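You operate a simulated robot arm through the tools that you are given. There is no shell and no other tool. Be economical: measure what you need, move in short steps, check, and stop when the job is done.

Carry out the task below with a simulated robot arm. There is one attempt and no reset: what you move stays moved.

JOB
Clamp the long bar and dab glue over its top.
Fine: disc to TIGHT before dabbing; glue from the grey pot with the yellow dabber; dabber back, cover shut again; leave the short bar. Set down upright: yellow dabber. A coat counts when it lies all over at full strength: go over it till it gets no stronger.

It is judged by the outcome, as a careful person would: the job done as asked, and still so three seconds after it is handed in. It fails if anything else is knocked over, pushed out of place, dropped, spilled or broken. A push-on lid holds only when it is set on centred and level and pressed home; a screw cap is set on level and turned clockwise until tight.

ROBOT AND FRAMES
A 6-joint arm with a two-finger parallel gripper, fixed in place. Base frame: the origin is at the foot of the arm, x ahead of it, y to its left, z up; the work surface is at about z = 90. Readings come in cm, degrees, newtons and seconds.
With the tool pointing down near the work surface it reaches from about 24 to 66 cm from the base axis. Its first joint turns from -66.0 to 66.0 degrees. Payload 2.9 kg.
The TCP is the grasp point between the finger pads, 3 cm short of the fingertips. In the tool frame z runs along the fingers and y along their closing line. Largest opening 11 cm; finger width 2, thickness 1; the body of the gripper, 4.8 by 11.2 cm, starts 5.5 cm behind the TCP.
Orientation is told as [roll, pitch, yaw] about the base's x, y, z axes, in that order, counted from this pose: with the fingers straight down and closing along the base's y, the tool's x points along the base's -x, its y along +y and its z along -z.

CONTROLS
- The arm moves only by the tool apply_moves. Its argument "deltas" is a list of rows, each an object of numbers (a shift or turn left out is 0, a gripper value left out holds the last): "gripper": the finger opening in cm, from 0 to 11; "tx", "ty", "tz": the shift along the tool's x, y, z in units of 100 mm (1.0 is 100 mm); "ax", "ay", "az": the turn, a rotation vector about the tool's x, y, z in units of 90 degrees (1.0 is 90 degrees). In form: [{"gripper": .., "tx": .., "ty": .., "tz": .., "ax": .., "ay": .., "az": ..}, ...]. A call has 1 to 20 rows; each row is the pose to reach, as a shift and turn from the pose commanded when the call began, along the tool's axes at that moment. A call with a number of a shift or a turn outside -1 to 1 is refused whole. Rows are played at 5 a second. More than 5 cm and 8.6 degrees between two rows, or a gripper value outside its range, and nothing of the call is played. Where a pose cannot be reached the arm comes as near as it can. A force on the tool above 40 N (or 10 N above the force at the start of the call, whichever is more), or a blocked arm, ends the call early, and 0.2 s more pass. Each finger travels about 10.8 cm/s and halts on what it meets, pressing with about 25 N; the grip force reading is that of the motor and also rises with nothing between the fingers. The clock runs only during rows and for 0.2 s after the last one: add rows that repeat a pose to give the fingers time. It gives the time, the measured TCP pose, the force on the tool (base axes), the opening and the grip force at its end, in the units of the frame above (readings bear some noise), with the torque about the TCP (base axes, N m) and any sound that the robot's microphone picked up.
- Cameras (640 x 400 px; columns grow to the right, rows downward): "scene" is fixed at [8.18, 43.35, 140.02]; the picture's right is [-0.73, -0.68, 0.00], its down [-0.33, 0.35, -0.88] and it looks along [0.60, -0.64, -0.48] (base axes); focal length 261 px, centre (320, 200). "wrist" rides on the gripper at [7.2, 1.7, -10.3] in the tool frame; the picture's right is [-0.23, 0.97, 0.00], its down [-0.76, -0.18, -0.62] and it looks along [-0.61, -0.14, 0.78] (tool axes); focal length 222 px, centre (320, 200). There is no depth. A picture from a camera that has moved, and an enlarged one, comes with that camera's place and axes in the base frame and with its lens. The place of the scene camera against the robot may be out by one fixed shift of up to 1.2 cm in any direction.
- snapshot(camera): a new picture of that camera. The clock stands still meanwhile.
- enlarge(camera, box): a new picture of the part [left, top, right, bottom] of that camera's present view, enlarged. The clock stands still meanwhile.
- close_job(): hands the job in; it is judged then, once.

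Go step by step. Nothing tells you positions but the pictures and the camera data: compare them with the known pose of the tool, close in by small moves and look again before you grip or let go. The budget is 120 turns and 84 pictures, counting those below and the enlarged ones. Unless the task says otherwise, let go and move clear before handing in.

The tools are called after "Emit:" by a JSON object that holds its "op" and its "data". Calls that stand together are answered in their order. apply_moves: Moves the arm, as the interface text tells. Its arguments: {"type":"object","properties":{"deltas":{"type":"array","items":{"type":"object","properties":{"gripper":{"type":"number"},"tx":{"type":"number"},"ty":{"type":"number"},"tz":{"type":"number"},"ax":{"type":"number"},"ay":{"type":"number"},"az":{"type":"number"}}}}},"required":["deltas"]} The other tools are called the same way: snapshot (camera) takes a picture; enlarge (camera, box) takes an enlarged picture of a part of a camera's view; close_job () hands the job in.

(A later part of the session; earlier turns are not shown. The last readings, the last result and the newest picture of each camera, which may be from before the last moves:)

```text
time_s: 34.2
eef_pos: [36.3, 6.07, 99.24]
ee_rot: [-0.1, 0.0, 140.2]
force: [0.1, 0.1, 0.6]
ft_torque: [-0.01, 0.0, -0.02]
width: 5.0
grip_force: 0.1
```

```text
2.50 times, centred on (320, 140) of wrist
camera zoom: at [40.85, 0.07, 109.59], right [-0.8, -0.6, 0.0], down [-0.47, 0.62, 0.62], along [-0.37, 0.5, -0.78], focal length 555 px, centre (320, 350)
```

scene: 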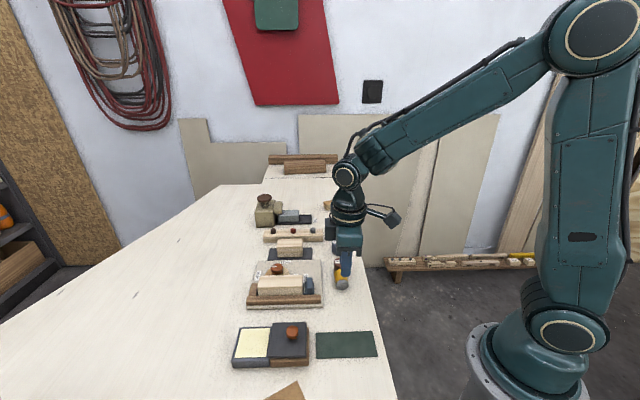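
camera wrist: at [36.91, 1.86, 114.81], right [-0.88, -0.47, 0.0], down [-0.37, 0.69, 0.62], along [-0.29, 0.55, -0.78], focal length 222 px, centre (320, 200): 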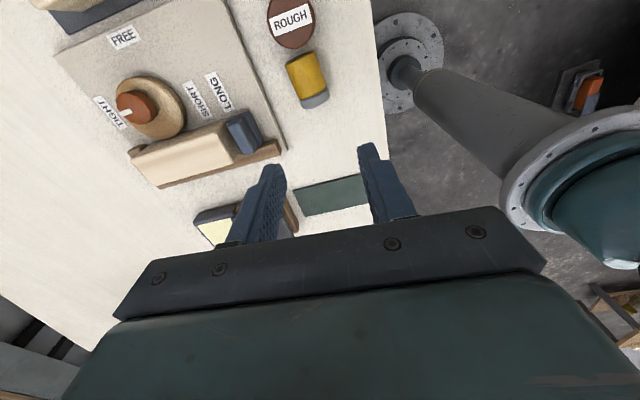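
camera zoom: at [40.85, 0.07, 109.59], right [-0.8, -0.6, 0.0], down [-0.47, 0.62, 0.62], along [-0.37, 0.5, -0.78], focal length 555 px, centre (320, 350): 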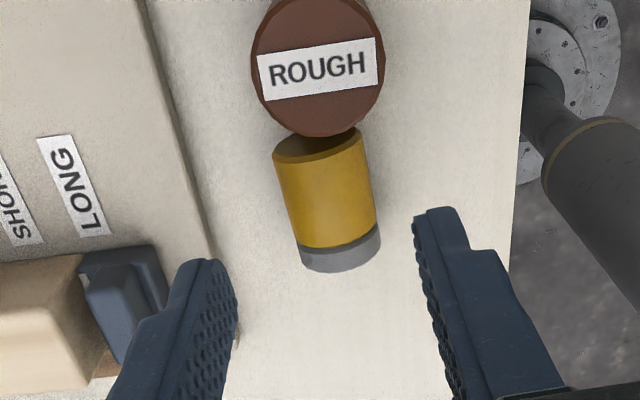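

Aligned with the body. I'll lower and grip firmly this time.

Emit:
{"op": "apply_moves", "data": {"deltas": [{"ty": 0.022, "tz": 0.2}, {"ty": 0.022, "tz": 0.4}, {"ty": 0.022, "tz": 0.565}, {"ty": 0.022, "tz": 0.565}]}}

Emit:
{"op": "apply_moves", "data": {"deltas": [{"gripper": 1}, {"gripper": 1}, {"gripper": 1}, {"gripper": 1}]}}

Emit:
{"op": "apply_moves", "data": {"deltas": [{"tz": -0.1}, {"tz": -0.3}, {"tz": -0.5}]}}

Emit:
{"op": "enlarge", "data": {"camera": "wrist", "box": [220, 60, 420, 220]}}

```text
time_s: 35.2
eef_pos: [36.18, 5.97, 93.58]
ee_rot: [0.0, -0.1, 140.1]
force: [0.7, 0.1, 0.4]
ft_torque: [0.03, 0.0, -0.01]
width: 5.0
grip_force: 0.1
```

```text
time_s: 36.2
eef_pos: [36.2, 5.76, 93.7]
ee_rot: [0.0, 0.0, 140.2]
force: [0.5, -0.8, -0.3]
ft_torque: [0.0, 0.01, 0.03]
width: 2.76
grip_force: 24.8
```

```text
time_s: 37.0
eef_pos: [36.14, 5.96, 98.7]
ee_rot: [-0.2, 0.0, 140.1]
force: [0.1, 0.2, 0.6]
ft_torque: [0.0, -0.01, -0.04]
width: 2.78
grip_force: 25.0
```

```text
2.50 times, centred on (320, 140) of wrist
camera zoom: at [40.62, -0.14, 108.94], right [-0.8, -0.6, 0.0], down [-0.47, 0.62, 0.62], along [-0.37, 0.5, -0.78], focal length 555 px, centre (320, 350)
```

zoom: 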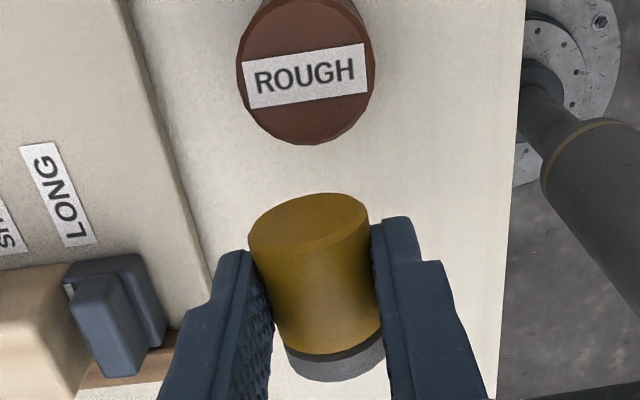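

It's held firmly. I'll raise it and tilt the tool about its closing axis so the pad swings downwards.

Emit:
{"op": "apply_moves", "data": {"deltas": [{"tz": -0.2, "ay": 0.09}, {"tz": -0.4, "ay": 0.18}, {"tz": -0.6, "ay": 0.27}, {"tz": -0.6, "ay": 0.36}, {"tz": -0.6, "ay": 0.45}, {"tz": -0.6, "ay": 0.54}]}}

Emit:
{"op": "snapshot", "data": {"camera": "scene"}}

```text
time_s: 38.4
eef_pos: [36.22, 5.91, 104.59]
ee_rot: [0.0, 48.8, 140.1]
force: [0.3, -0.1, 0.0]
ft_torque: [-0.01, 0.01, 0.03]
width: 2.79
grip_force: 24.5
```

```text
43 pictures are left
```

scene: 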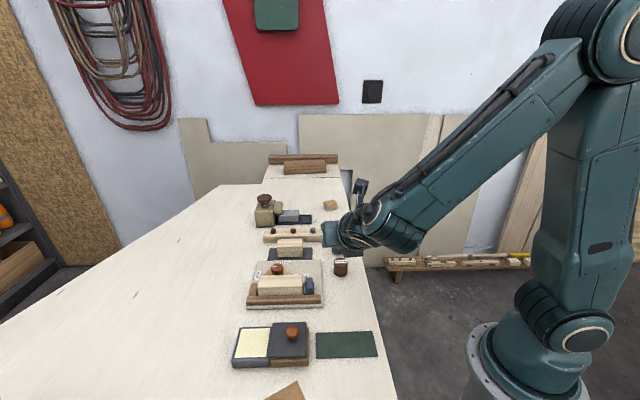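

Emit:
{"op": "apply_moves", "data": {"deltas": [{"ay": 0.09}, {"ay": 0.18}, {"ay": 0.26}]}}

Emit:
{"op": "snapshot", "data": {"camera": "wrist"}}

Emit:
{"op": "enlarge", "data": {"camera": "scene", "box": [290, 160, 450, 290]}}

```text
time_s: 39.2
eef_pos: [36.0, 5.88, 104.76]
ee_rot: [-0.3, 72.2, 139.8]
force: [0.0, 0.2, -0.6]
ft_torque: [0.03, 0.01, -0.05]
width: 2.81
grip_force: 25.1
```

```text
42 pictures are left
camera wrist: at [29.23, 9.44, 114.68], right [-0.68, -0.7, -0.22], down [-0.52, 0.67, -0.53], along [0.52, -0.25, -0.82], focal length 222 px, centre (320, 200)
```

wrist: 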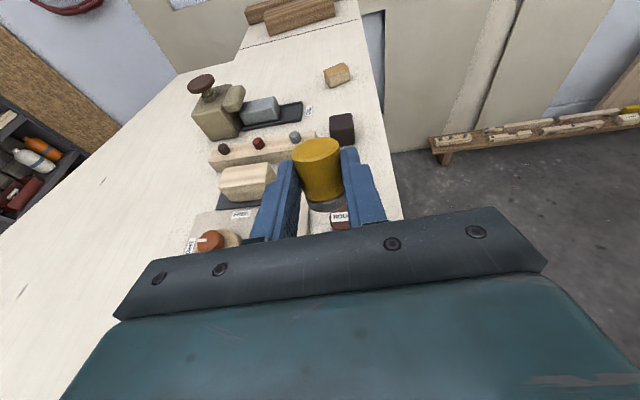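

```text
3.08 times, centred on (370, 225) of scene
camera zoom: at [8.18, 43.35, 140.02], right [-0.73, -0.68, 0.0], down [-0.33, 0.35, -0.88], along [0.6, -0.64, -0.48], focal length 803 px, centre (166, 123)
```

zoom: 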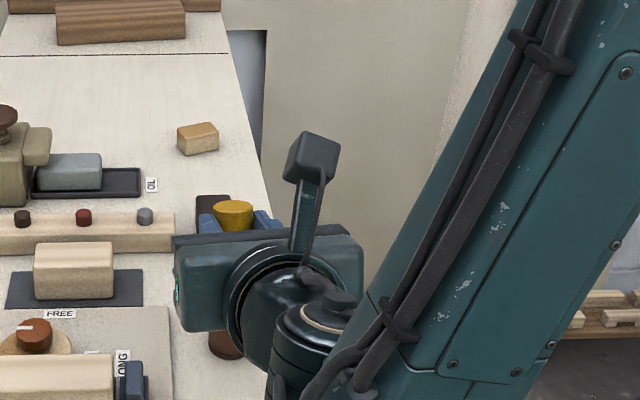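

The dabber is nearly upright in hand, about 18° off. I'll bring it back towards its home spot and start lowering.

Emit:
{"op": "apply_moves", "data": {"deltas": [{"tx": -0.06, "ty": -0.01, "tz": -0.2}, {"tx": -0.125, "ty": -0.02, "tz": -0.39}, {"tx": -0.42, "ty": -0.02, "tz": -0.3}, {"tx": -0.7, "ty": -0.02, "tz": -0.205}, {"tx": -0.887, "ty": -0.02, "tz": -0.145}]}}

Emit:
{"op": "enlarge", "data": {"camera": "scene", "box": [290, 230, 410, 320]}}

Emit:
{"op": "enlarge", "data": {"camera": "wrist", "box": [220, 80, 420, 240]}}

```text
time_s: 40.4
eef_pos: [33.14, 8.78, 96.68]
ee_rot: [-0.2, 72.0, 139.8]
force: [0.1, 0.3, -0.2]
ft_torque: [0.01, -0.01, 0.01]
width: 2.76
grip_force: 25.2
```

```text
4.44 times, centred on (350, 275) of scene
camera zoom: at [8.18, 43.35, 140.02], right [-0.73, -0.68, 0.0], down [-0.33, 0.35, -0.88], along [0.6, -0.64, -0.48], focal length 1160 px, centre (187, -133)
```

zoom: 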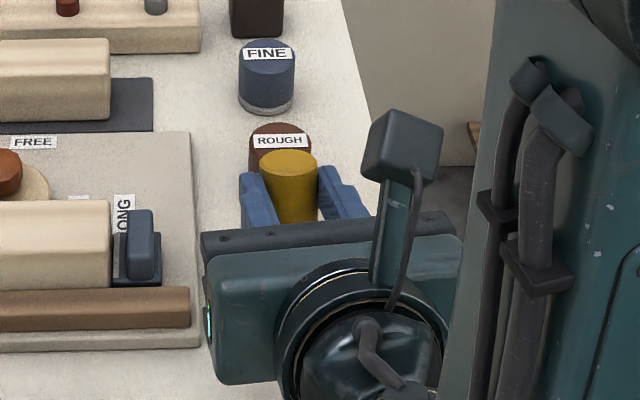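

```text
2.50 times, centred on (320, 160) of wrist
camera zoom: at [26.25, 12.24, 106.7], right [-0.68, -0.7, -0.22], down [-0.52, 0.67, -0.53], along [0.52, -0.25, -0.82], focal length 555 px, centre (320, 300)
```

zoom: 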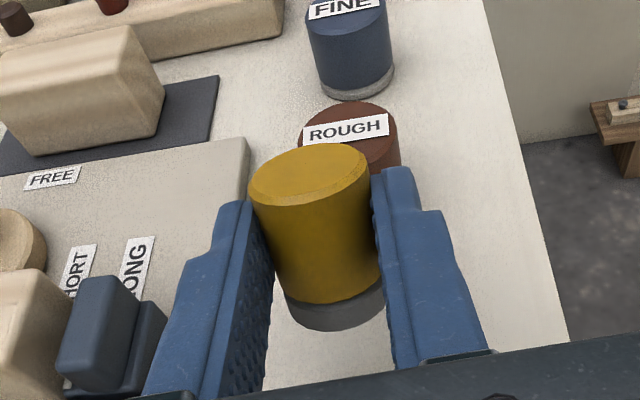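

Emit:
{"op": "apply_moves", "data": {"deltas": [{"tx": -0.15, "tz": 0.048}, {"tx": -0.26, "tz": 0.084}, {"tx": -0.285, "tz": 0.092}]}}

Emit:
{"op": "enlarge", "data": {"camera": "wrist", "box": [220, 80, 420, 240]}}

```text
time_s: 41.2
eef_pos: [33.18, 8.8, 93.68]
ee_rot: [-0.2, 71.9, 139.7]
force: [-0.5, -0.4, 0.4]
ft_torque: [-0.01, 0.0, 0.01]
width: 2.78
grip_force: 25.1
```

```text
2.50 times, centred on (320, 160) of wrist
camera zoom: at [26.22, 12.26, 103.73], right [-0.68, -0.7, -0.22], down [-0.52, 0.67, -0.53], along [0.52, -0.25, -0.82], focal length 555 px, centre (320, 300)
```

zoom: 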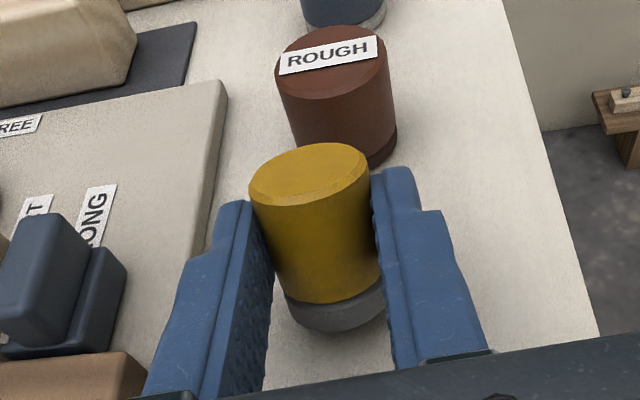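

Emit:
{"op": "apply_moves", "data": {"deltas": [{"tx": -0.019, "tz": 0.006}, {"tx": -0.038, "tz": 0.012}]}}

Emit:
{"op": "apply_moves", "data": {"deltas": [{"tx": -0.014, "tz": 0.005}, {"tx": -0.024, "tz": 0.008}]}}

Emit:
{"op": "apply_moves", "data": {"deltas": [{"tx": -0.01, "tz": 0.003}, {"tx": -0.015, "tz": 0.005}]}}

```text
time_s: 41.8
eef_pos: [33.29, 8.69, 93.53]
ee_rot: [-0.5, 72.5, 139.7]
force: [-0.1, 0.0, 20.2]
ft_torque: [-0.32, -0.4, 0.04]
width: 2.8
grip_force: 24.9
```

```text
time_s: 42.4
eef_pos: [33.16, 8.68, 93.15]
ee_rot: [-0.4, 72.3, 139.8]
force: [-0.7, 0.8, 19.5]
ft_torque: [-0.32, -0.39, 0.03]
width: 2.75
grip_force: 25.1
```

```text
time_s: 43.0
eef_pos: [33.2, 8.8, 93.0]
ee_rot: [-0.4, 72.3, 139.8]
force: [0.1, 0.3, 19.4]
ft_torque: [-0.32, -0.42, 0.03]
width: 2.78
grip_force: 24.9
```

Contact at about 20 N, so the pad is on the bench. I'll look before releasing.

Emit:
{"op": "enlarge", "data": {"camera": "wrist", "box": [220, 80, 420, 240]}}

```text
2.50 times, centred on (320, 160) of wrist
camera zoom: at [26.22, 12.27, 102.98], right [-0.68, -0.7, -0.22], down [-0.52, 0.67, -0.54], along [0.52, -0.25, -0.82], focal length 555 px, centre (320, 300)
```

zoom: 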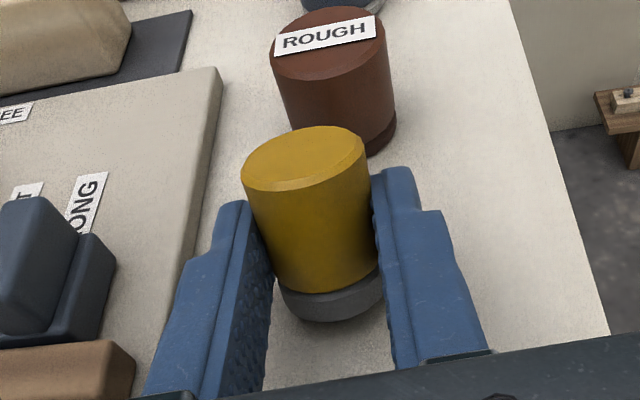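

I'll open the fingers slightly so it can settle on its base.

Emit:
{"op": "apply_moves", "data": {"deltas": [{"gripper": 3.1}, {"gripper": 3.4}, {"gripper": 4.2}]}}

Emit:
{"op": "enlarge", "data": {"camera": "wrist", "box": [220, 80, 420, 240]}}

```text
time_s: 43.8
eef_pos: [33.09, 8.79, 92.88]
ee_rot: [-0.1, 72.0, 140.0]
force: [-0.8, 0.1, 0.0]
ft_torque: [0.01, -0.01, 0.05]
width: 4.21
grip_force: 0.0
```

```text
2.50 times, centred on (320, 160) of wrist
camera zoom: at [26.23, 12.25, 102.88], right [-0.68, -0.7, -0.22], down [-0.52, 0.67, -0.53], along [0.52, -0.25, -0.82], focal length 555 px, centre (320, 300)
```

zoom: 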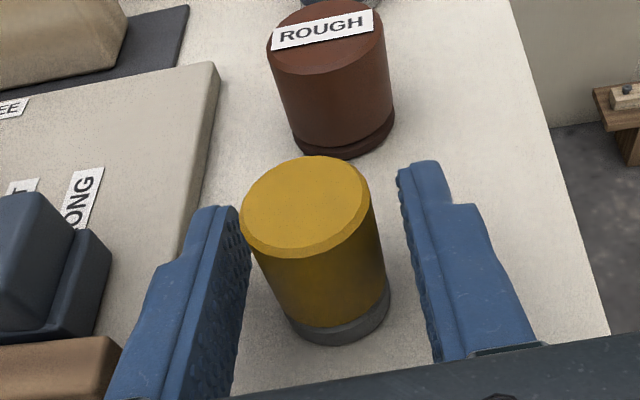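

The dabber is standing upright again. I'll raise straight up, then bring the tool back to pointing down.

Emit:
{"op": "apply_moves", "data": {"deltas": [{"tx": 0.05, "tz": -0.016, "gripper": 5}, {"tx": 0.3, "tz": -0.097, "gripper": 6}, {"tx": 0.6, "tz": -0.193}, {"tx": 0.95, "tz": -0.305}]}}

Emit:
{"op": "apply_moves", "data": {"deltas": [{"ay": -0.09}, {"ay": -0.18}, {"ay": -0.27}, {"ay": -0.36}, {"ay": -0.45}, {"ay": -0.54}, {"ay": -0.63}, {"ay": -0.72}, {"ay": -0.8}]}}

Emit:
{"op": "snapshot", "data": {"camera": "wrist"}}

```text
time_s: 44.8
eef_pos: [33.14, 8.73, 102.86]
ee_rot: [0.0, 72.0, 140.0]
force: [-0.3, 0.1, -0.2]
ft_torque: [0.03, 0.0, -0.01]
width: 5.98
grip_force: 0.1
```

```text
time_s: 46.8
eef_pos: [32.99, 8.66, 102.87]
ee_rot: [0.0, 0.0, 140.2]
force: [-0.5, 0.5, -0.2]
ft_torque: [-0.01, 0.02, 0.0]
width: 5.99
grip_force: 0.0
```

```text
35 pictures are left
camera wrist: at [37.65, 2.69, 113.15], right [-0.8, -0.6, 0.0], down [-0.47, 0.62, 0.62], along [-0.38, 0.5, -0.78], focal length 222 px, centre (320, 200)
```

wrist: 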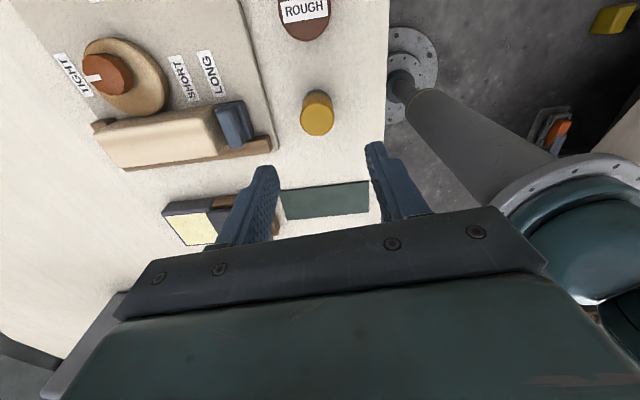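

The dabber stands at about (33.8, 8.2). I'll turn to yaw about 45° and approach it again.

Emit:
{"op": "apply_moves", "data": {"deltas": [{"az": 0.09, "tx": 0.09, "ty": -0.016}, {"az": 0.18, "tx": 0.09, "ty": -0.016}, {"az": 0.27, "tx": 0.09, "ty": -0.016}, {"az": 0.36, "tx": 0.09, "ty": -0.016}, {"az": 0.45, "tx": 0.09, "ty": -0.016}, {"az": 0.54, "tx": 0.09, "ty": -0.016}, {"az": 0.63, "tx": 0.09, "ty": -0.016}, {"az": 0.72, "tx": 0.09, "ty": -0.016}, {"az": 0.81, "tx": 0.09, "ty": -0.016}, {"az": 0.9, "tx": 0.09, "ty": -0.016}, {"az": 0.98, "tx": 0.09, "ty": -0.016}, {"az": 0.98, "tx": 0.09, "ty": -0.016, "tz": 0.2, "gripper": 5.2}, {"az": 0.98, "tx": 0.09, "ty": -0.016, "tz": 0.43}]}}

Emit:
{"op": "enlarge", "data": {"camera": "wrist", "box": [220, 80, 420, 220]}}

```text
time_s: 49.6
eef_pos: [33.92, 8.08, 98.53]
ee_rot: [0.1, 0.0, 52.0]
force: [0.1, 0.5, 0.4]
ft_torque: [-0.02, -0.06, 0.02]
width: 5.18
grip_force: 0.1
```

```text
2.86 times, centred on (320, 150) of wrist
camera zoom: at [28.13, 3.48, 108.8], right [-0.63, 0.78, 0.0], down [0.61, 0.49, 0.62], along [0.49, 0.39, -0.78], focal length 635 px, centre (320, 343)
```

zoom: 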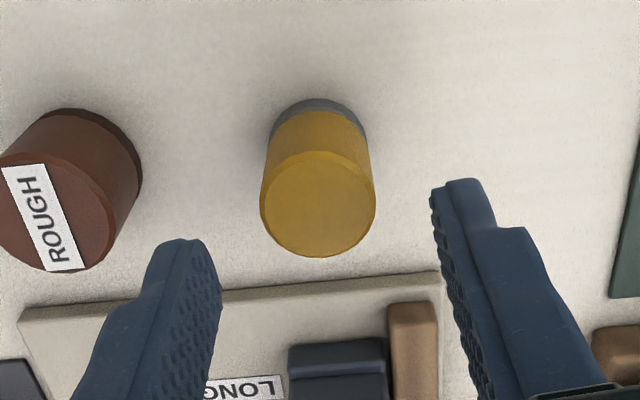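

Centred. I'll lower a bit deeper than before, grip hard and lift slightly.

Emit:
{"op": "apply_moves", "data": {"deltas": [{"tx": -0.012, "ty": -0.009, "tz": 0.2}, {"tx": -0.012, "ty": -0.009, "tz": 0.38}, {"tx": -0.012, "ty": -0.009, "tz": 0.445}, {"tx": -0.012, "ty": -0.009, "tz": 0.445}]}}

Emit:
{"op": "apply_moves", "data": {"deltas": [{"gripper": 0}, {"gripper": 0}, {"gripper": 0}, {"gripper": 0}, {"gripper": 0}]}}

Emit:
{"op": "apply_moves", "data": {"deltas": [{"tz": -0.05}, {"tz": -0.1}]}}

Emit:
{"op": "enlarge", "data": {"camera": "wrist", "box": [220, 80, 420, 220]}}

```text
time_s: 50.6
eef_pos: [34.12, 8.16, 94.0]
ee_rot: [-0.1, 0.0, 51.9]
force: [-0.3, -0.2, -0.4]
ft_torque: [-0.01, 0.01, -0.01]
width: 5.19
grip_force: 0.0
```

```text
time_s: 51.8
eef_pos: [34.21, 8.32, 94.16]
ee_rot: [0.1, -0.1, 51.9]
force: [0.6, -0.8, 0.6]
ft_torque: [0.0, -0.01, 0.0]
width: 2.82
grip_force: 25.3
```

```text
time_s: 52.4
eef_pos: [34.21, 8.27, 95.12]
ee_rot: [0.1, 0.0, 52.0]
force: [0.0, 0.2, -0.9]
ft_torque: [0.0, 0.0, 0.02]
width: 2.8
grip_force: 25.1
```

```text
2.86 times, centred on (320, 150) of wrist
camera zoom: at [28.35, 3.57, 105.35], right [-0.63, 0.78, 0.0], down [0.61, 0.49, 0.62], along [0.49, 0.39, -0.78], focal length 635 px, centre (320, 343)
```

zoom: 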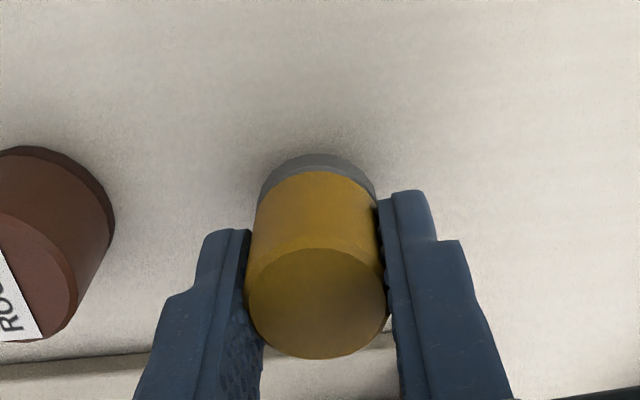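

The dabber is held firmly, with its pad about 4.1 cm below the TCP. I'll carry it over to the open pot.

Emit:
{"op": "apply_moves", "data": {"deltas": [{"tz": -0.3}, {"tz": -0.6}, {"tz": -0.9}, {"tz": -0.9, "tx": -0.25, "ty": 0.13}, {"tz": -0.9, "tx": -0.5, "ty": 0.27}, {"tz": -0.9, "tx": -0.75, "ty": 0.4}, {"tz": -0.9, "tx": -0.95, "ty": 0.53}]}}

Emit:
{"op": "apply_moves", "data": {"deltas": [{"tx": -0.25, "ty": 0.13}, {"tx": -0.5, "ty": 0.27}, {"tx": -0.75, "ty": 0.4}, {"tx": -0.9, "ty": 0.53, "az": 0.08}]}}

Emit:
{"op": "snapshot", "data": {"camera": "wrist"}}

```text
time_s: 54.0
eef_pos: [35.83, 19.06, 104.07]
ee_rot: [-0.1, -0.1, 51.8]
force: [0.2, 0.0, -0.8]
ft_torque: [-0.01, 0.06, -0.01]
width: 2.81
grip_force: 24.8
```

```text
time_s: 55.0
eef_pos: [37.21, 29.43, 104.1]
ee_rot: [0.0, -0.1, 44.6]
force: [1.1, 1.0, 0.3]
ft_torque: [-0.05, 0.0, -0.03]
width: 2.81
grip_force: 24.8
```

```text
32 pictures are left
camera wrist: at [30.83, 25.53, 114.31], right [-0.52, 0.85, 0.0], down [0.67, 0.41, 0.62], along [0.53, 0.33, -0.78], focal length 222 px, centre (320, 200)
```

wrist: 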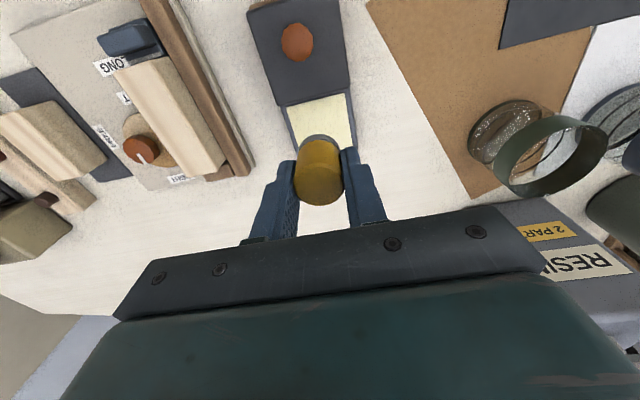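

Over the pool centre now. I'll lower to contact, watching the force.

Emit:
{"op": "apply_moves", "data": {"deltas": [{"tx": -0.035, "ty": 0.021, "tz": 0.25}, {"tx": -0.035, "ty": 0.021, "tz": 0.45}, {"tx": -0.035, "ty": 0.021, "tz": 0.57}]}}

Emit:
{"op": "apply_moves", "data": {"deltas": [{"tz": 0.03}, {"tz": 0.06}]}}

Emit:
{"op": "enlarge", "data": {"camera": "scene", "box": [215, 290, 335, 380]}}

```text
time_s: 55.8
eef_pos: [37.15, 29.85, 98.42]
ee_rot: [0.0, -0.1, 44.7]
force: [-0.2, -0.3, -0.7]
ft_torque: [0.01, 0.01, -0.02]
width: 2.8
grip_force: 24.3
```

```text
time_s: 56.4
eef_pos: [37.23, 29.88, 97.8]
ee_rot: [0.0, 0.0, 44.7]
force: [0.1, -0.7, -0.5]
ft_torque: [-0.01, 0.01, 0.0]
width: 2.8
grip_force: 25.2
```

```text
4.44 times, centred on (275, 335) of scene
camera zoom: at [8.18, 43.35, 140.02], right [-0.73, -0.68, 0.0], down [-0.33, 0.35, -0.88], along [0.6, -0.64, -0.48], focal length 1160 px, centre (520, -400)
```

zoom: 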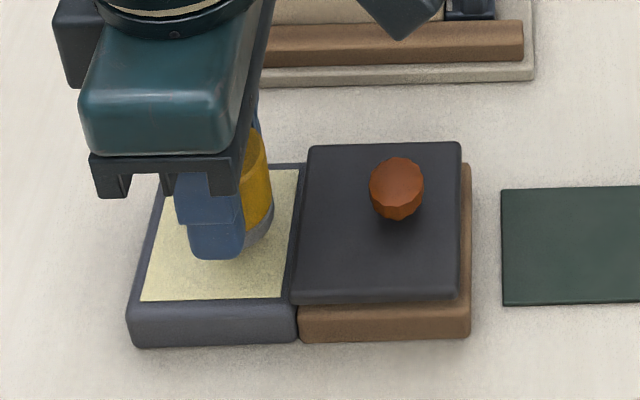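

Emit:
{"op": "apply_moves", "data": {"deltas": [{"tz": 0.02}, {"tz": 0.04}]}}

Emit:
{"op": "apply_moves", "data": {"deltas": [{"tz": 0.02}, {"tz": 0.04}]}}

Emit:
{"op": "apply_moves", "data": {"deltas": [{"tz": 0.02}, {"tz": 0.03}]}}

```text
time_s: 57.0
eef_pos: [37.15, 29.81, 97.43]
ee_rot: [0.0, -0.1, 44.6]
force: [0.1, 0.0, 0.0]
ft_torque: [0.02, 0.0, 0.03]
width: 2.82
grip_force: 24.8
```

```text
time_s: 57.6
eef_pos: [37.3, 29.79, 96.84]
ee_rot: [0.0, 0.1, 44.7]
force: [0.4, 0.2, -0.1]
ft_torque: [0.0, -0.02, -0.03]
width: 2.83
grip_force: 25.5
```

```text
time_s: 58.2
eef_pos: [37.26, 29.74, 96.66]
ee_rot: [0.0, -0.2, 44.7]
force: [0.9, 0.8, -1.6]
ft_torque: [-0.04, 0.0, 0.04]
width: 2.82
grip_force: 24.3
```

Emit:
{"op": "apply_moves", "data": {"deltas": [{"tz": 0.02}, {"tz": 0.03}]}}

Emit:
{"op": "enlarge", "data": {"camera": "wrist", "box": [240, 40, 400, 180]}}

```text
time_s: 58.8
eef_pos: [37.33, 29.8, 96.52]
ee_rot: [0.0, -0.2, 44.8]
force: [-4.3, -3.1, 19.5]
ft_torque: [-0.15, 0.21, -0.01]
width: 2.8
grip_force: 24.7
```

```text
2.86 times, centred on (320, 110) of wrist
camera zoom: at [30.94, 25.81, 106.83], right [-0.52, 0.85, 0.0], down [0.66, 0.41, 0.63], along [0.53, 0.33, -0.78], focal length 635 px, centre (320, 457)
```

zoom: 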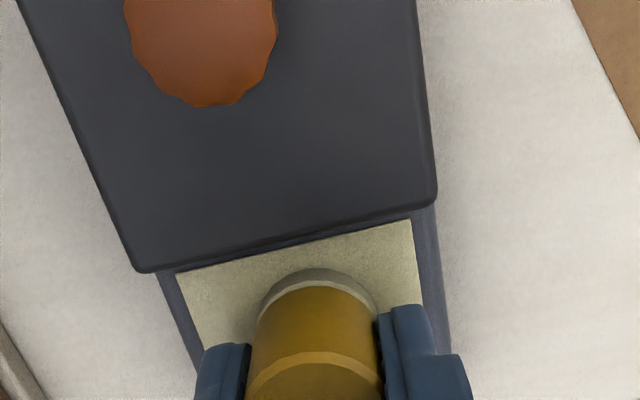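

Firm contact with the glue. I'll lift and check that the pad is loaded.

Emit:
{"op": "apply_moves", "data": {"deltas": [{"tz": 0.0}, {"tz": -0.2}, {"tz": -0.5}, {"tz": -0.8}]}}

Emit:
{"op": "enlarge", "data": {"camera": "scene", "box": [215, 290, 335, 380]}}

```text
time_s: 59.8
eef_pos: [37.22, 29.76, 104.23]
ee_rot: [0.0, 0.0, 44.7]
force: [0.2, -0.2, -0.1]
ft_torque: [0.0, 0.05, 0.02]
width: 2.8
grip_force: 24.8
```

```text
4.44 times, centred on (275, 335) of scene
camera zoom: at [8.18, 43.35, 140.02], right [-0.73, -0.68, 0.0], down [-0.33, 0.35, -0.88], along [0.6, -0.64, -0.48], focal length 1160 px, centre (520, -400)
```

zoom: 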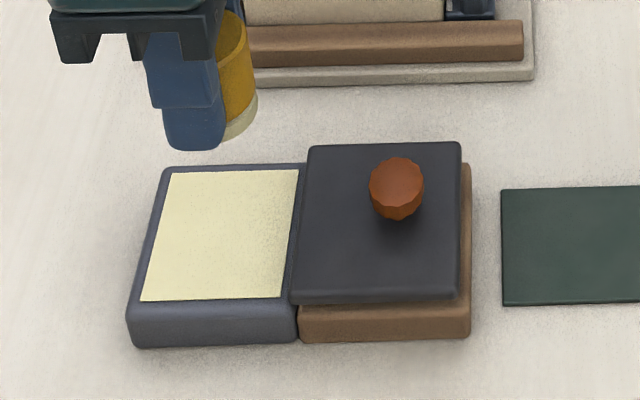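

The pad is loaded with glue. Next I'll go above the bar centre, which I estimate at (44, 18.2) with its axis at 45°.

Emit:
{"op": "apply_moves", "data": {"deltas": [{"tx": 0.08, "ty": -0.33}, {"tx": 0.16, "ty": -0.66}, {"tx": 0.24, "ty": -0.95}]}}

Emit:
{"op": "apply_moves", "data": {"deltas": [{"tx": 0.05, "ty": -0.2}, {"tx": 0.09, "ty": -0.35}, {"tx": 0.09, "ty": -0.35, "tz": 0.25}]}}

Emit:
{"op": "snapshot", "data": {"camera": "wrist"}}

Emit:
{"op": "enlarge", "data": {"camera": "scene", "box": [235, 230, 345, 315]}}

```text
time_s: 60.6
eef_pos: [42.17, 21.2, 104.41]
ee_rot: [-0.1, -0.2, 44.6]
force: [0.6, 1.1, -0.1]
ft_torque: [-0.02, 0.02, 0.01]
width: 2.8
grip_force: 25.5
```

```text
time_s: 61.4
eef_pos: [44.07, 18.25, 101.84]
ee_rot: [0.1, -0.1, 44.7]
force: [-0.5, -0.3, 0.2]
ft_torque: [-0.01, -0.01, 0.03]
width: 2.82
grip_force: 24.8
```

```text
28 pictures are left
camera wrist: at [37.71, 14.26, 112.14], right [-0.52, 0.85, 0.0], down [0.67, 0.41, 0.62], along [0.53, 0.33, -0.78], focal length 222 px, centre (320, 200)
```

wrist: 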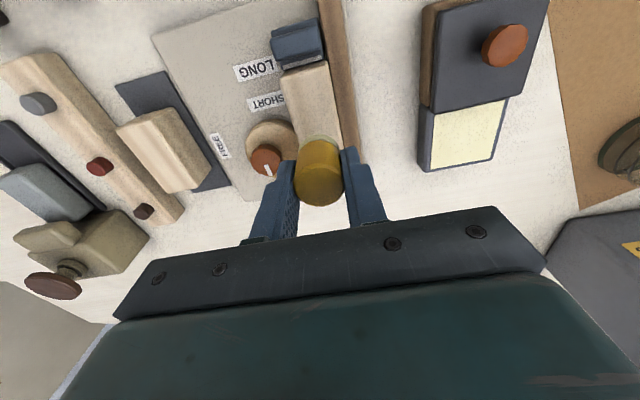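

```text
4.71 times, centred on (290, 272) of scene
camera zoom: at [8.18, 43.35, 140.02], right [-0.73, -0.68, 0.0], down [-0.33, 0.35, -0.88], along [0.6, -0.64, -0.48], focal length 1228 px, centre (461, -141)
```

zoom: 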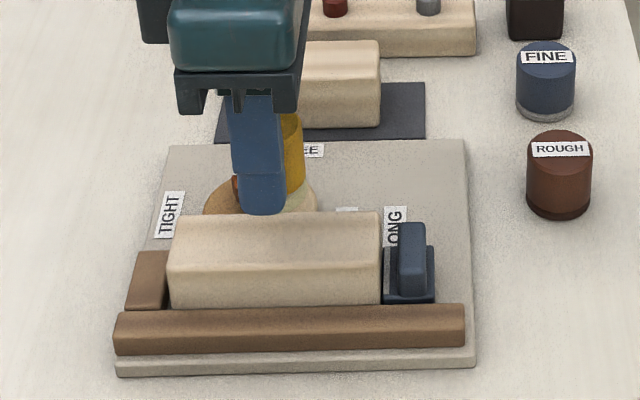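

The current position is on the bar axis, about 0.3 cm from centre. I'll lower until I feel light contact.

Emit:
{"op": "apply_moves", "data": {"deltas": [{"tz": 0.12}, {"tz": 0.21}, {"tz": 0.23}]}}

Emit:
{"op": "apply_moves", "data": {"deltas": [{"tz": 0.015}, {"tz": 0.02}]}}

Emit:
{"op": "apply_moves", "data": {"deltas": [{"tz": 0.01}, {"tz": 0.015}]}}

```text
time_s: 62.2
eef_pos: [44.11, 18.06, 99.55]
ee_rot: [0.0, 0.0, 44.7]
force: [0.2, -0.3, -0.1]
ft_torque: [0.01, 0.0, 0.02]
width: 2.82
grip_force: 24.8
```

```text
time_s: 62.8
eef_pos: [44.12, 18.18, 99.33]
ee_rot: [0.0, 0.0, 44.7]
force: [1.1, -0.1, 0.0]
ft_torque: [-0.06, 0.03, 0.0]
width: 2.81
grip_force: 24.9
```

```text
time_s: 63.4
eef_pos: [43.96, 18.21, 99.3]
ee_rot: [0.1, -0.1, 44.7]
force: [-0.7, -0.5, -0.5]
ft_torque: [-0.01, -0.03, -0.02]
width: 2.78
grip_force: 24.8
```

Emit:
{"op": "apply_moves", "data": {"deltas": [{"tz": 0.01}, {"tz": 0.015}]}}

Emit:
{"op": "apply_moves", "data": {"deltas": [{"tz": 0.01}, {"tz": 0.015}]}}

Emit:
{"op": "apply_moves", "data": {"deltas": [{"tz": 0.01}, {"tz": 0.015}]}}

```text
time_s: 64.0
eef_pos: [44.11, 18.26, 98.99]
ee_rot: [-0.1, -0.1, 44.8]
force: [0.9, 0.7, -0.7]
ft_torque: [0.04, -0.02, -0.02]
width: 2.82
grip_force: 25.5
```

```text
time_s: 64.6
eef_pos: [44.11, 18.27, 99.02]
ee_rot: [0.0, -0.1, 44.7]
force: [-1.9, 0.2, 8.0]
ft_torque: [-0.01, 0.07, 0.0]
width: 2.82
grip_force: 25.3
```

```text
time_s: 65.2
eef_pos: [44.16, 18.2, 99.01]
ee_rot: [-0.2, -0.2, 44.7]
force: [-3.8, -0.8, 24.4]
ft_torque: [-0.08, 0.18, 0.01]
width: 2.81
grip_force: 24.8
```

Contact is at about z 99 TCP, with the bar top near 94.9. I'll ease to around 10 N and make a first short stroke to see how the dabber behaves.

Emit:
{"op": "apply_moves", "data": {"deltas": [{"tz": -0.013, "ty": 0.03}, {"tz": -0.013, "ty": 0.08}, {"tz": -0.013, "ty": 0.08, "tx": -0.1}, {"tz": -0.013, "ty": 0.08, "tx": -0.2}, {"tz": -0.013, "ty": 0.08, "tx": -0.3}, {"tz": -0.013, "ty": 0.08, "tx": -0.4}]}}

Emit:
{"op": "enlarge", "data": {"camera": "wrist", "box": [240, 40, 400, 220]}}

```text
time_s: 66.6
eef_pos: [46.39, 21.56, 98.87]
ee_rot: [0.1, -0.1, 44.8]
force: [-4.5, -5.2, 16.9]
ft_torque: [-0.26, 0.11, -0.04]
width: 2.82
grip_force: 25.2
```

```text
2.22 times, centred on (320, 130) of wrist
camera zoom: at [39.97, 17.65, 109.25], right [-0.52, 0.85, 0.0], down [0.67, 0.41, 0.62], along [0.53, 0.33, -0.78], focal length 494 px, centre (320, 356)
```

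zoom: 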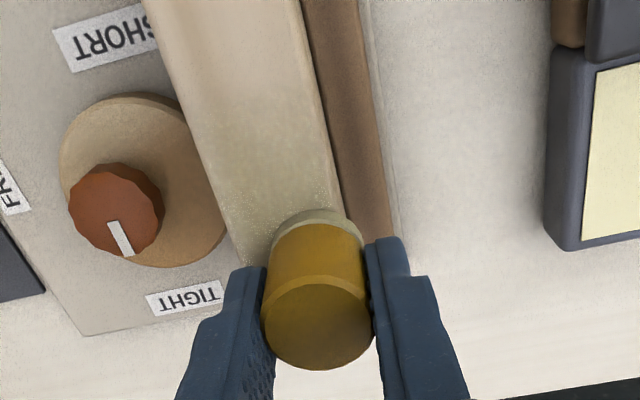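

The stroke works and leaves a visible coat. I'll run the full lanes now.

Emit:
{"op": "apply_moves", "data": {"deltas": [{"tx": 0.1}, {"tx": 0.2, "ty": 0.003}, {"tx": 0.3, "ty": 0.006}, {"tx": 0.4, "ty": 0.009}, {"tx": 0.5, "ty": 0.012}, {"tx": 0.6, "ty": 0.015}, {"tx": 0.7, "ty": 0.017}, {"tx": 0.8, "ty": 0.02}, {"tx": 0.86, "ty": 0.02}, {"tx": 0.86, "ty": -0.06}, {"tx": 0.86, "ty": -0.14}, {"tx": 0.76, "ty": -0.143}, {"tx": 0.66, "ty": -0.146}, {"tx": 0.56, "ty": -0.149}, {"tx": 0.46, "ty": -0.152}, {"tx": 0.36, "ty": -0.155}, {"tx": 0.26, "ty": -0.157}, {"tx": 0.16, "ty": -0.16}, {"tx": 0.06, "ty": -0.16}, {"tx": 0.0, "ty": -0.16}]}}

Emit:
{"op": "enlarge", "data": {"camera": "wrist", "box": [240, 20, 400, 200]}}

```text
time_s: 70.8
eef_pos: [47.45, 20.49, 98.9]
ee_rot: [0.0, -0.1, 44.6]
force: [-4.9, -6.2, 20.9]
ft_torque: [-0.28, 0.24, -0.02]
width: 2.79
grip_force: 24.8
```

```text
2.22 times, centred on (320, 110) of wrist
camera zoom: at [41.13, 16.47, 109.22], right [-0.52, 0.85, 0.0], down [0.67, 0.41, 0.62], along [0.53, 0.33, -0.78], focal length 494 px, centre (320, 400)
```

zoom: 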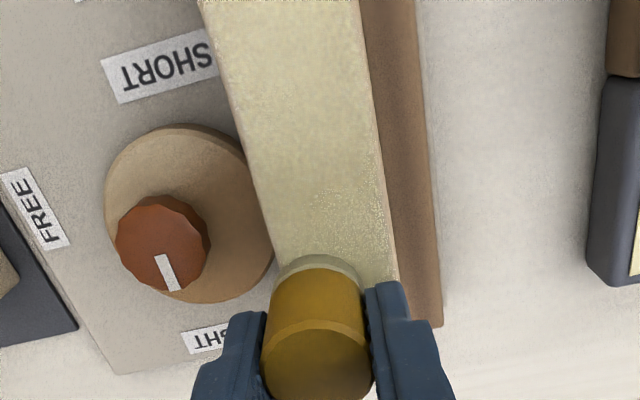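

A pale coat covers the lanes. I'll go over it again in reverse.

Emit:
{"op": "apply_moves", "data": {"deltas": [{"tx": 0.1}, {"tx": 0.2, "ty": 0.003}, {"tx": 0.3, "ty": 0.006}, {"tx": 0.4, "ty": 0.009}, {"tx": 0.5, "ty": 0.012}, {"tx": 0.6, "ty": 0.015}, {"tx": 0.7, "ty": 0.017}, {"tx": 0.8, "ty": 0.02}, {"tx": 0.86, "ty": 0.02}, {"tx": 0.86, "ty": 0.1}, {"tx": 0.86, "ty": 0.18}, {"tx": 0.76, "ty": 0.177}, {"tx": 0.66, "ty": 0.174}, {"tx": 0.56, "ty": 0.171}, {"tx": 0.46, "ty": 0.168}, {"tx": 0.36, "ty": 0.165}, {"tx": 0.26, "ty": 0.163}, {"tx": 0.16, "ty": 0.16}, {"tx": 0.06, "ty": 0.16}, {"tx": 0.0, "ty": 0.16}]}}

Emit:
{"op": "apply_moves", "data": {"deltas": [{"tz": -0.1}, {"tz": -0.4}, {"tz": -0.7, "tx": -0.1, "ty": 0.1}]}}

Emit:
{"op": "snapshot", "data": {"camera": "wrist"}}

Emit:
{"op": "enlarge", "data": {"camera": "scene", "box": [235, 250, 335, 310]}}

```text
time_s: 75.0
eef_pos: [46.3, 21.52, 98.99]
ee_rot: [-0.1, 0.0, 44.7]
force: [-4.9, -3.8, 17.9]
ft_torque: [-0.22, 0.13, -0.01]
width: 2.84
grip_force: 24.9
```

```text
time_s: 75.8
eef_pos: [46.36, 23.11, 106.12]
ee_rot: [0.0, 0.0, 44.6]
force: [-0.6, -0.5, -0.4]
ft_torque: [-0.01, 0.02, -0.03]
width: 2.83
grip_force: 25.2
```

```text
24 pictures are left
camera wrist: at [40.05, 19.1, 116.32], right [-0.52, 0.85, 0.0], down [0.67, 0.41, 0.62], along [0.53, 0.33, -0.78], focal length 222 px, centre (320, 200)
```

wrist: 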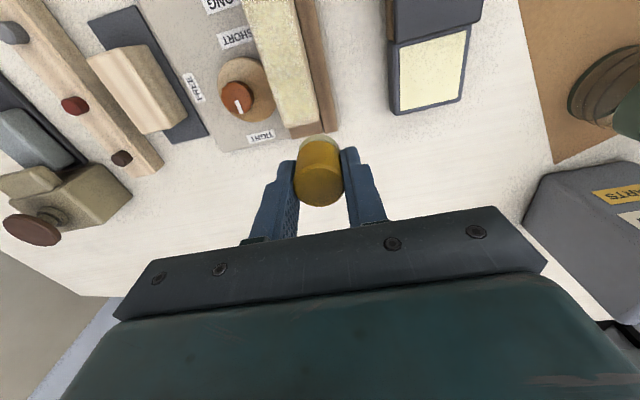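

```text
6.40 times, centred on (285, 280) of scene
camera zoom: at [8.18, 43.35, 140.02], right [-0.73, -0.68, 0.0], down [-0.33, 0.35, -0.88], along [0.6, -0.64, -0.48], focal length 1670 px, centre (544, -312)
```

zoom: 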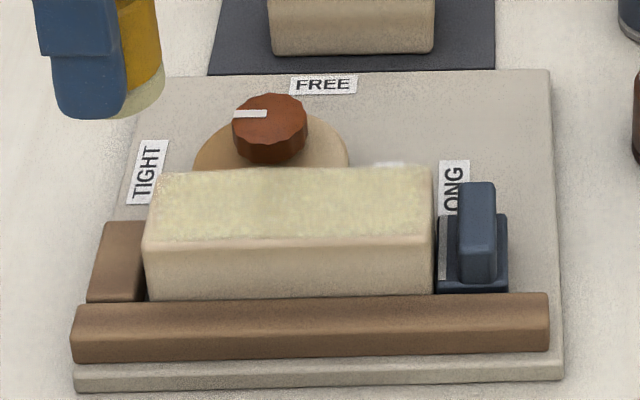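

The coat is still a bit speckled, so I'll reload glue and go over it again.

Emit:
{"op": "apply_moves", "data": {"deltas": [{"tx": 0.05, "ty": 0.3}, {"tx": 0.1, "ty": 0.6}, {"tx": 0.15, "ty": 0.95}]}}

Emit:
{"op": "apply_moves", "data": {"deltas": [{"tx": 0.03, "ty": 0.17}, {"tx": 0.03, "ty": 0.17, "tz": 0.3}, {"tx": 0.03, "ty": 0.17, "tz": 0.6}, {"tx": 0.03, "ty": 0.17, "tz": 0.85}, {"tx": 0.03, "ty": 0.17, "tz": 0.92}, {"tx": 0.03, "ty": 0.17, "tz": 0.945}]}}

```text
time_s: 76.6
eef_pos: [38.58, 28.69, 105.92]
ee_rot: [0.0, -0.1, 44.8]
force: [-0.9, -0.2, 0.5]
ft_torque: [0.01, -0.03, -0.03]
width: 2.81
grip_force: 25.1
```

```text
time_s: 78.0
eef_pos: [37.21, 29.7, 96.47]
ee_rot: [0.1, -0.2, 44.7]
force: [-2.0, -0.7, 8.3]
ft_torque: [-0.04, 0.09, 0.01]
width: 2.82
grip_force: 25.0
```

Reloaded. I'll return to the bar's end point and repeat the lanes.

Emit:
{"op": "apply_moves", "data": {"deltas": [{"tz": -0.3}, {"tz": -0.6}, {"tz": -0.8}, {"tz": -0.8, "ty": -0.3}, {"tz": -0.8, "ty": -0.6}, {"tz": -0.8, "ty": -0.95}]}}

Emit:
{"op": "apply_moves", "data": {"deltas": [{"tx": -0.08, "ty": -0.27}, {"tx": -0.08, "ty": -0.27, "tz": 0.3}, {"tx": -0.08, "ty": -0.27, "tz": 0.5}, {"tx": -0.08, "ty": -0.27, "tz": 0.557}]}}

Emit:
{"op": "apply_moves", "data": {"deltas": [{"tx": 0.1}, {"tx": 0.2, "ty": 0.003}, {"tx": 0.3, "ty": 0.006}, {"tx": 0.4, "ty": 0.009}, {"tx": 0.5, "ty": 0.012}, {"tx": 0.6, "ty": 0.015}, {"tx": 0.7, "ty": 0.017}, {"tx": 0.8, "ty": 0.02}, {"tx": 0.87, "ty": 0.02}, {"tx": 0.87, "ty": -0.06}, {"tx": 0.87, "ty": -0.14}, {"tx": 0.76, "ty": -0.143}, {"tx": 0.66, "ty": -0.146}, {"tx": 0.56, "ty": -0.149}, {"tx": 0.46, "ty": -0.152}, {"tx": 0.36, "ty": -0.155}, {"tx": 0.26, "ty": -0.157}, {"tx": 0.16, "ty": -0.16}, {"tx": 0.06, "ty": -0.16}, {"tx": 0.0, "ty": -0.16}]}}

Emit:
{"op": "apply_moves", "data": {"deltas": [{"tx": 0.1}, {"tx": 0.2, "ty": 0.003}, {"tx": 0.3, "ty": 0.006}, {"tx": 0.4, "ty": 0.009}, {"tx": 0.5, "ty": 0.012}, {"tx": 0.6, "ty": 0.015}, {"tx": 0.7, "ty": 0.017}, {"tx": 0.8, "ty": 0.02}, {"tx": 0.87, "ty": 0.02}, {"tx": 0.87, "ty": 0.1}, {"tx": 0.87, "ty": 0.18}, {"tx": 0.76, "ty": 0.177}, {"tx": 0.66, "ty": 0.174}, {"tx": 0.56, "ty": 0.171}, {"tx": 0.46, "ty": 0.168}, {"tx": 0.36, "ty": 0.165}, {"tx": 0.26, "ty": 0.163}, {"tx": 0.16, "ty": 0.16}, {"tx": 0.06, "ty": 0.16}, {"tx": 0.0, "ty": 0.16}]}}

Emit:
{"op": "apply_moves", "data": {"deltas": [{"tz": -0.1}, {"tz": -0.4}, {"tz": -0.7, "tx": -0.1, "ty": 0.1}]}}

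Emit:
{"op": "enlarge", "data": {"camera": "scene", "box": [235, 250, 335, 310]}}

Emit:
{"op": "enlarge", "data": {"camera": "wrist", "box": [200, 0, 360, 160]}}

```text
time_s: 79.4
eef_pos: [43.97, 23.02, 104.5]
ee_rot: [-0.1, -0.2, 44.7]
force: [0.7, -0.2, 0.3]
ft_torque: [0.0, 0.03, 0.01]
width: 2.81
grip_force: 25.0
```

```text
time_s: 80.4
eef_pos: [46.35, 21.65, 99.02]
ee_rot: [-0.1, -0.2, 44.7]
force: [-2.1, -1.7, 8.1]
ft_torque: [-0.06, 0.04, -0.03]
width: 2.81
grip_force: 24.3
```

```text
time_s: 84.6
eef_pos: [47.34, 20.53, 98.83]
ee_rot: [-0.1, 0.0, 44.7]
force: [-3.1, -5.2, 16.4]
ft_torque: [-0.26, 0.17, 0.01]
width: 2.81
grip_force: 24.8
```

```text
time_s: 88.8
eef_pos: [46.37, 21.41, 98.98]
ee_rot: [0.0, -0.1, 44.8]
force: [-3.2, -5.8, 18.0]
ft_torque: [-0.26, 0.09, -0.03]
width: 2.8
grip_force: 24.7
```

```text
time_s: 89.6
eef_pos: [46.33, 22.99, 105.97]
ee_rot: [0.1, 0.1, 44.8]
force: [0.0, 0.4, 0.4]
ft_torque: [0.02, -0.01, -0.03]
width: 2.82
grip_force: 24.7
```

```text
6.40 times, centred on (285, 280) of scene
camera zoom: at [8.18, 43.35, 140.02], right [-0.73, -0.68, 0.0], down [-0.33, 0.35, -0.88], along [0.6, -0.64, -0.48], focal length 1670 px, centre (544, -312)
```

zoom: 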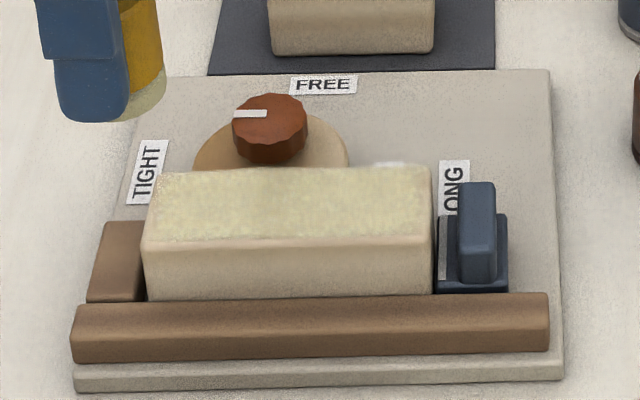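

```text
2.50 times, centred on (280, 80) of wrist
camera zoom: at [40.0, 19.05, 116.2], right [-0.52, 0.85, 0.0], down [0.67, 0.41, 0.62], along [0.53, 0.33, -0.78], focal length 555 px, centre (420, 500)
```

zoom: 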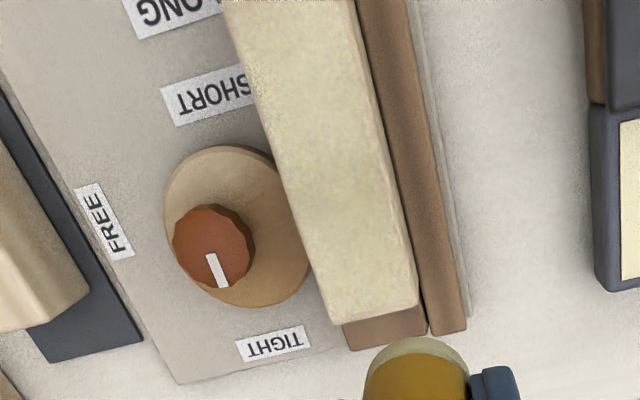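

The coat now reaches all the edges. I'll do one more load with shifted lanes and compare, to make sure it gets no stronger.

Emit:
{"op": "apply_moves", "data": {"deltas": [{"tx": 0.05, "ty": 0.3}, {"tx": 0.1, "ty": 0.6}, {"tx": 0.15, "ty": 0.95}]}}

Emit:
{"op": "apply_moves", "data": {"deltas": [{"tx": 0.03, "ty": 0.17}, {"tx": 0.03, "ty": 0.17, "tz": 0.3}, {"tx": 0.03, "ty": 0.17, "tz": 0.6}, {"tx": 0.03, "ty": 0.17, "tz": 0.85}, {"tx": 0.03, "ty": 0.17, "tz": 0.92}, {"tx": 0.03, "ty": 0.17, "tz": 0.945}]}}

Emit:
{"op": "apply_moves", "data": {"deltas": [{"tz": -0.3}, {"tz": -0.6}, {"tz": -0.8}, {"tz": -0.8, "ty": -0.3}, {"tz": -0.8, "ty": -0.6}, {"tz": -0.8, "ty": -0.95}]}}

Emit:
{"op": "apply_moves", "data": {"deltas": [{"tx": -0.09, "ty": -0.25}, {"tx": -0.09, "ty": -0.25, "tz": 0.3}, {"tx": -0.09, "ty": -0.25, "tz": 0.5}, {"tx": -0.09, "ty": -0.25, "tz": 0.557}]}}

Emit:
{"op": "apply_moves", "data": {"deltas": [{"tx": 0.1}, {"tx": 0.2, "ty": 0.003}, {"tx": 0.3, "ty": 0.006}, {"tx": 0.4, "ty": 0.009}, {"tx": 0.5, "ty": 0.012}, {"tx": 0.6, "ty": 0.015}, {"tx": 0.7, "ty": 0.017}, {"tx": 0.8, "ty": 0.02}, {"tx": 0.88, "ty": 0.02}, {"tx": 0.88, "ty": -0.04}, {"tx": 0.88, "ty": -0.08}, {"tx": 0.76, "ty": -0.085}, {"tx": 0.66, "ty": -0.088}, {"tx": 0.56, "ty": -0.091}, {"tx": 0.46, "ty": -0.094}, {"tx": 0.36, "ty": -0.097}, {"tx": 0.26, "ty": -0.1}, {"tx": 0.16, "ty": -0.1}, {"tx": 0.06, "ty": -0.1}, {"tx": 0.0, "ty": -0.1}]}}

Emit:
{"op": "apply_moves", "data": {"deltas": [{"ty": -0.05}, {"ty": -0.1}, {"tx": 0.1, "ty": -0.1}, {"tx": 0.2, "ty": -0.097}, {"tx": 0.3, "ty": -0.094}, {"tx": 0.4, "ty": -0.091}, {"tx": 0.5, "ty": -0.088}, {"tx": 0.6, "ty": -0.085}, {"tx": 0.7, "ty": -0.083}, {"tx": 0.8, "ty": -0.08}, {"tx": 0.88, "ty": -0.08}, {"tx": 0.76, "ty": -0.083}, {"tx": 0.66, "ty": -0.085}, {"tx": 0.56, "ty": -0.088}, {"tx": 0.46, "ty": -0.09}, {"tx": 0.36, "ty": -0.093}, {"tx": 0.26, "ty": -0.096}, {"tx": 0.16, "ty": -0.1}, {"tx": 0.06, "ty": -0.1}, {"tx": 0.0, "ty": -0.1}]}}

Emit:
{"op": "apply_moves", "data": {"deltas": [{"ty": 0.05}, {"ty": 0.1}, {"tx": 0.1, "ty": 0.1}, {"tx": 0.2, "ty": 0.103}, {"tx": 0.3, "ty": 0.106}, {"tx": 0.4, "ty": 0.109}, {"tx": 0.5, "ty": 0.112}, {"tx": 0.6, "ty": 0.115}, {"tx": 0.7, "ty": 0.117}, {"tx": 0.8, "ty": 0.12}, {"tx": 0.88, "ty": 0.12}, {"tx": 0.88, "ty": 0.17}, {"tx": 0.88, "ty": 0.22}, {"tx": 0.77, "ty": 0.217}, {"tx": 0.66, "ty": 0.215}, {"tx": 0.54, "ty": 0.212}, {"tx": 0.42, "ty": 0.208}, {"tx": 0.28, "ty": 0.204}, {"tx": 0.14, "ty": 0.2}, {"tx": 0.0, "ty": 0.2}]}}

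Emit:
{"op": "apply_moves", "data": {"deltas": [{"tz": -0.1}, {"tz": -0.4}, {"tz": -0.7, "tx": -0.1, "ty": 0.1}]}}

Emit:
{"op": "enlarge", "data": {"camera": "scene", "box": [235, 250, 335, 310]}}

Emit:
{"op": "enlarge", "data": {"camera": "wrist", "box": [200, 0, 360, 160]}}

```text
time_s: 90.4
eef_pos: [38.45, 28.68, 105.9]
ee_rot: [0.1, -0.1, 44.7]
force: [-0.1, 0.3, -0.5]
ft_torque: [0.0, -0.02, 0.02]
width: 2.81
grip_force: 25.1
```

```text
time_s: 91.8
eef_pos: [37.16, 29.72, 96.48]
ee_rot: [0.0, -0.1, 44.6]
force: [-0.4, -0.9, 4.0]
ft_torque: [-0.01, 0.07, 0.02]
width: 2.78
grip_force: 25.4
```

```text
time_s: 93.2
eef_pos: [43.85, 23.02, 104.53]
ee_rot: [0.0, 0.0, 44.8]
force: [0.0, -0.3, 0.5]
ft_torque: [0.04, -0.01, 0.03]
width: 2.79
grip_force: 24.9
```

```text
time_s: 94.2
eef_pos: [46.31, 21.9, 98.99]
ee_rot: [-0.1, -0.2, 44.7]
force: [-2.3, -2.4, 8.6]
ft_torque: [-0.09, 0.04, -0.02]
width: 2.81
grip_force: 24.7
```

```text
time_s: 98.4
eef_pos: [47.03, 21.01, 98.85]
ee_rot: [0.0, 0.0, 44.7]
force: [-5.7, -6.3, 24.3]
ft_torque: [-0.31, 0.26, -0.03]
width: 2.84
grip_force: 25.1
```

```text
time_s: 102.6
eef_pos: [47.69, 20.41, 98.82]
ee_rot: [0.0, 0.0, 44.7]
force: [-2.1, -2.0, 5.1]
ft_torque: [-0.08, 0.03, 0.01]
width: 2.84
grip_force: 25.2
```

```text
time_s: 106.8
eef_pos: [46.36, 21.87, 98.87]
ee_rot: [0.1, 0.0, 44.8]
force: [-0.5, 0.7, 0.0]
ft_torque: [0.0, 0.02, -0.01]
width: 2.81
grip_force: 25.0
```

```text
time_s: 107.6
eef_pos: [46.2, 23.2, 105.98]
ee_rot: [0.0, -0.2, 44.7]
force: [-0.8, -0.1, 0.4]
ft_torque: [0.0, 0.01, 0.04]
width: 2.82
grip_force: 24.6
```

```text
6.40 times, centred on (285, 280) of scene
camera zoom: at [8.18, 43.35, 140.02], right [-0.73, -0.68, 0.0], down [-0.33, 0.35, -0.88], along [0.6, -0.64, -0.48], focal length 1670 px, centre (544, -312)
```

zoom: 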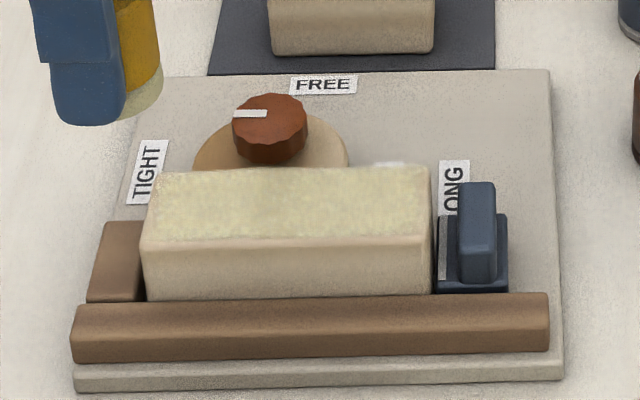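

```text
2.50 times, centred on (280, 80) of wrist
camera zoom: at [39.94, 19.21, 116.2], right [-0.52, 0.85, 0.0], down [0.67, 0.41, 0.62], along [0.53, 0.33, -0.78], focal length 555 px, centre (420, 500)
```

zoom: 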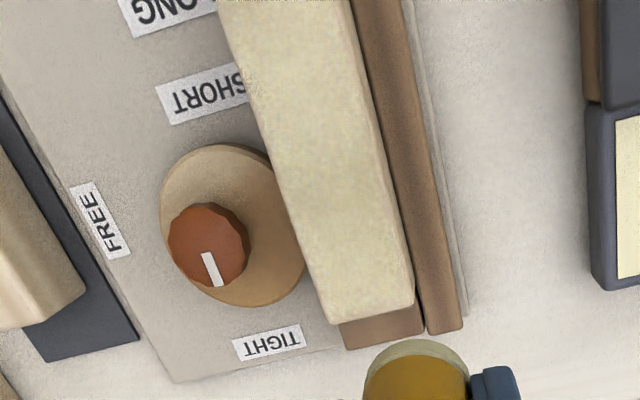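

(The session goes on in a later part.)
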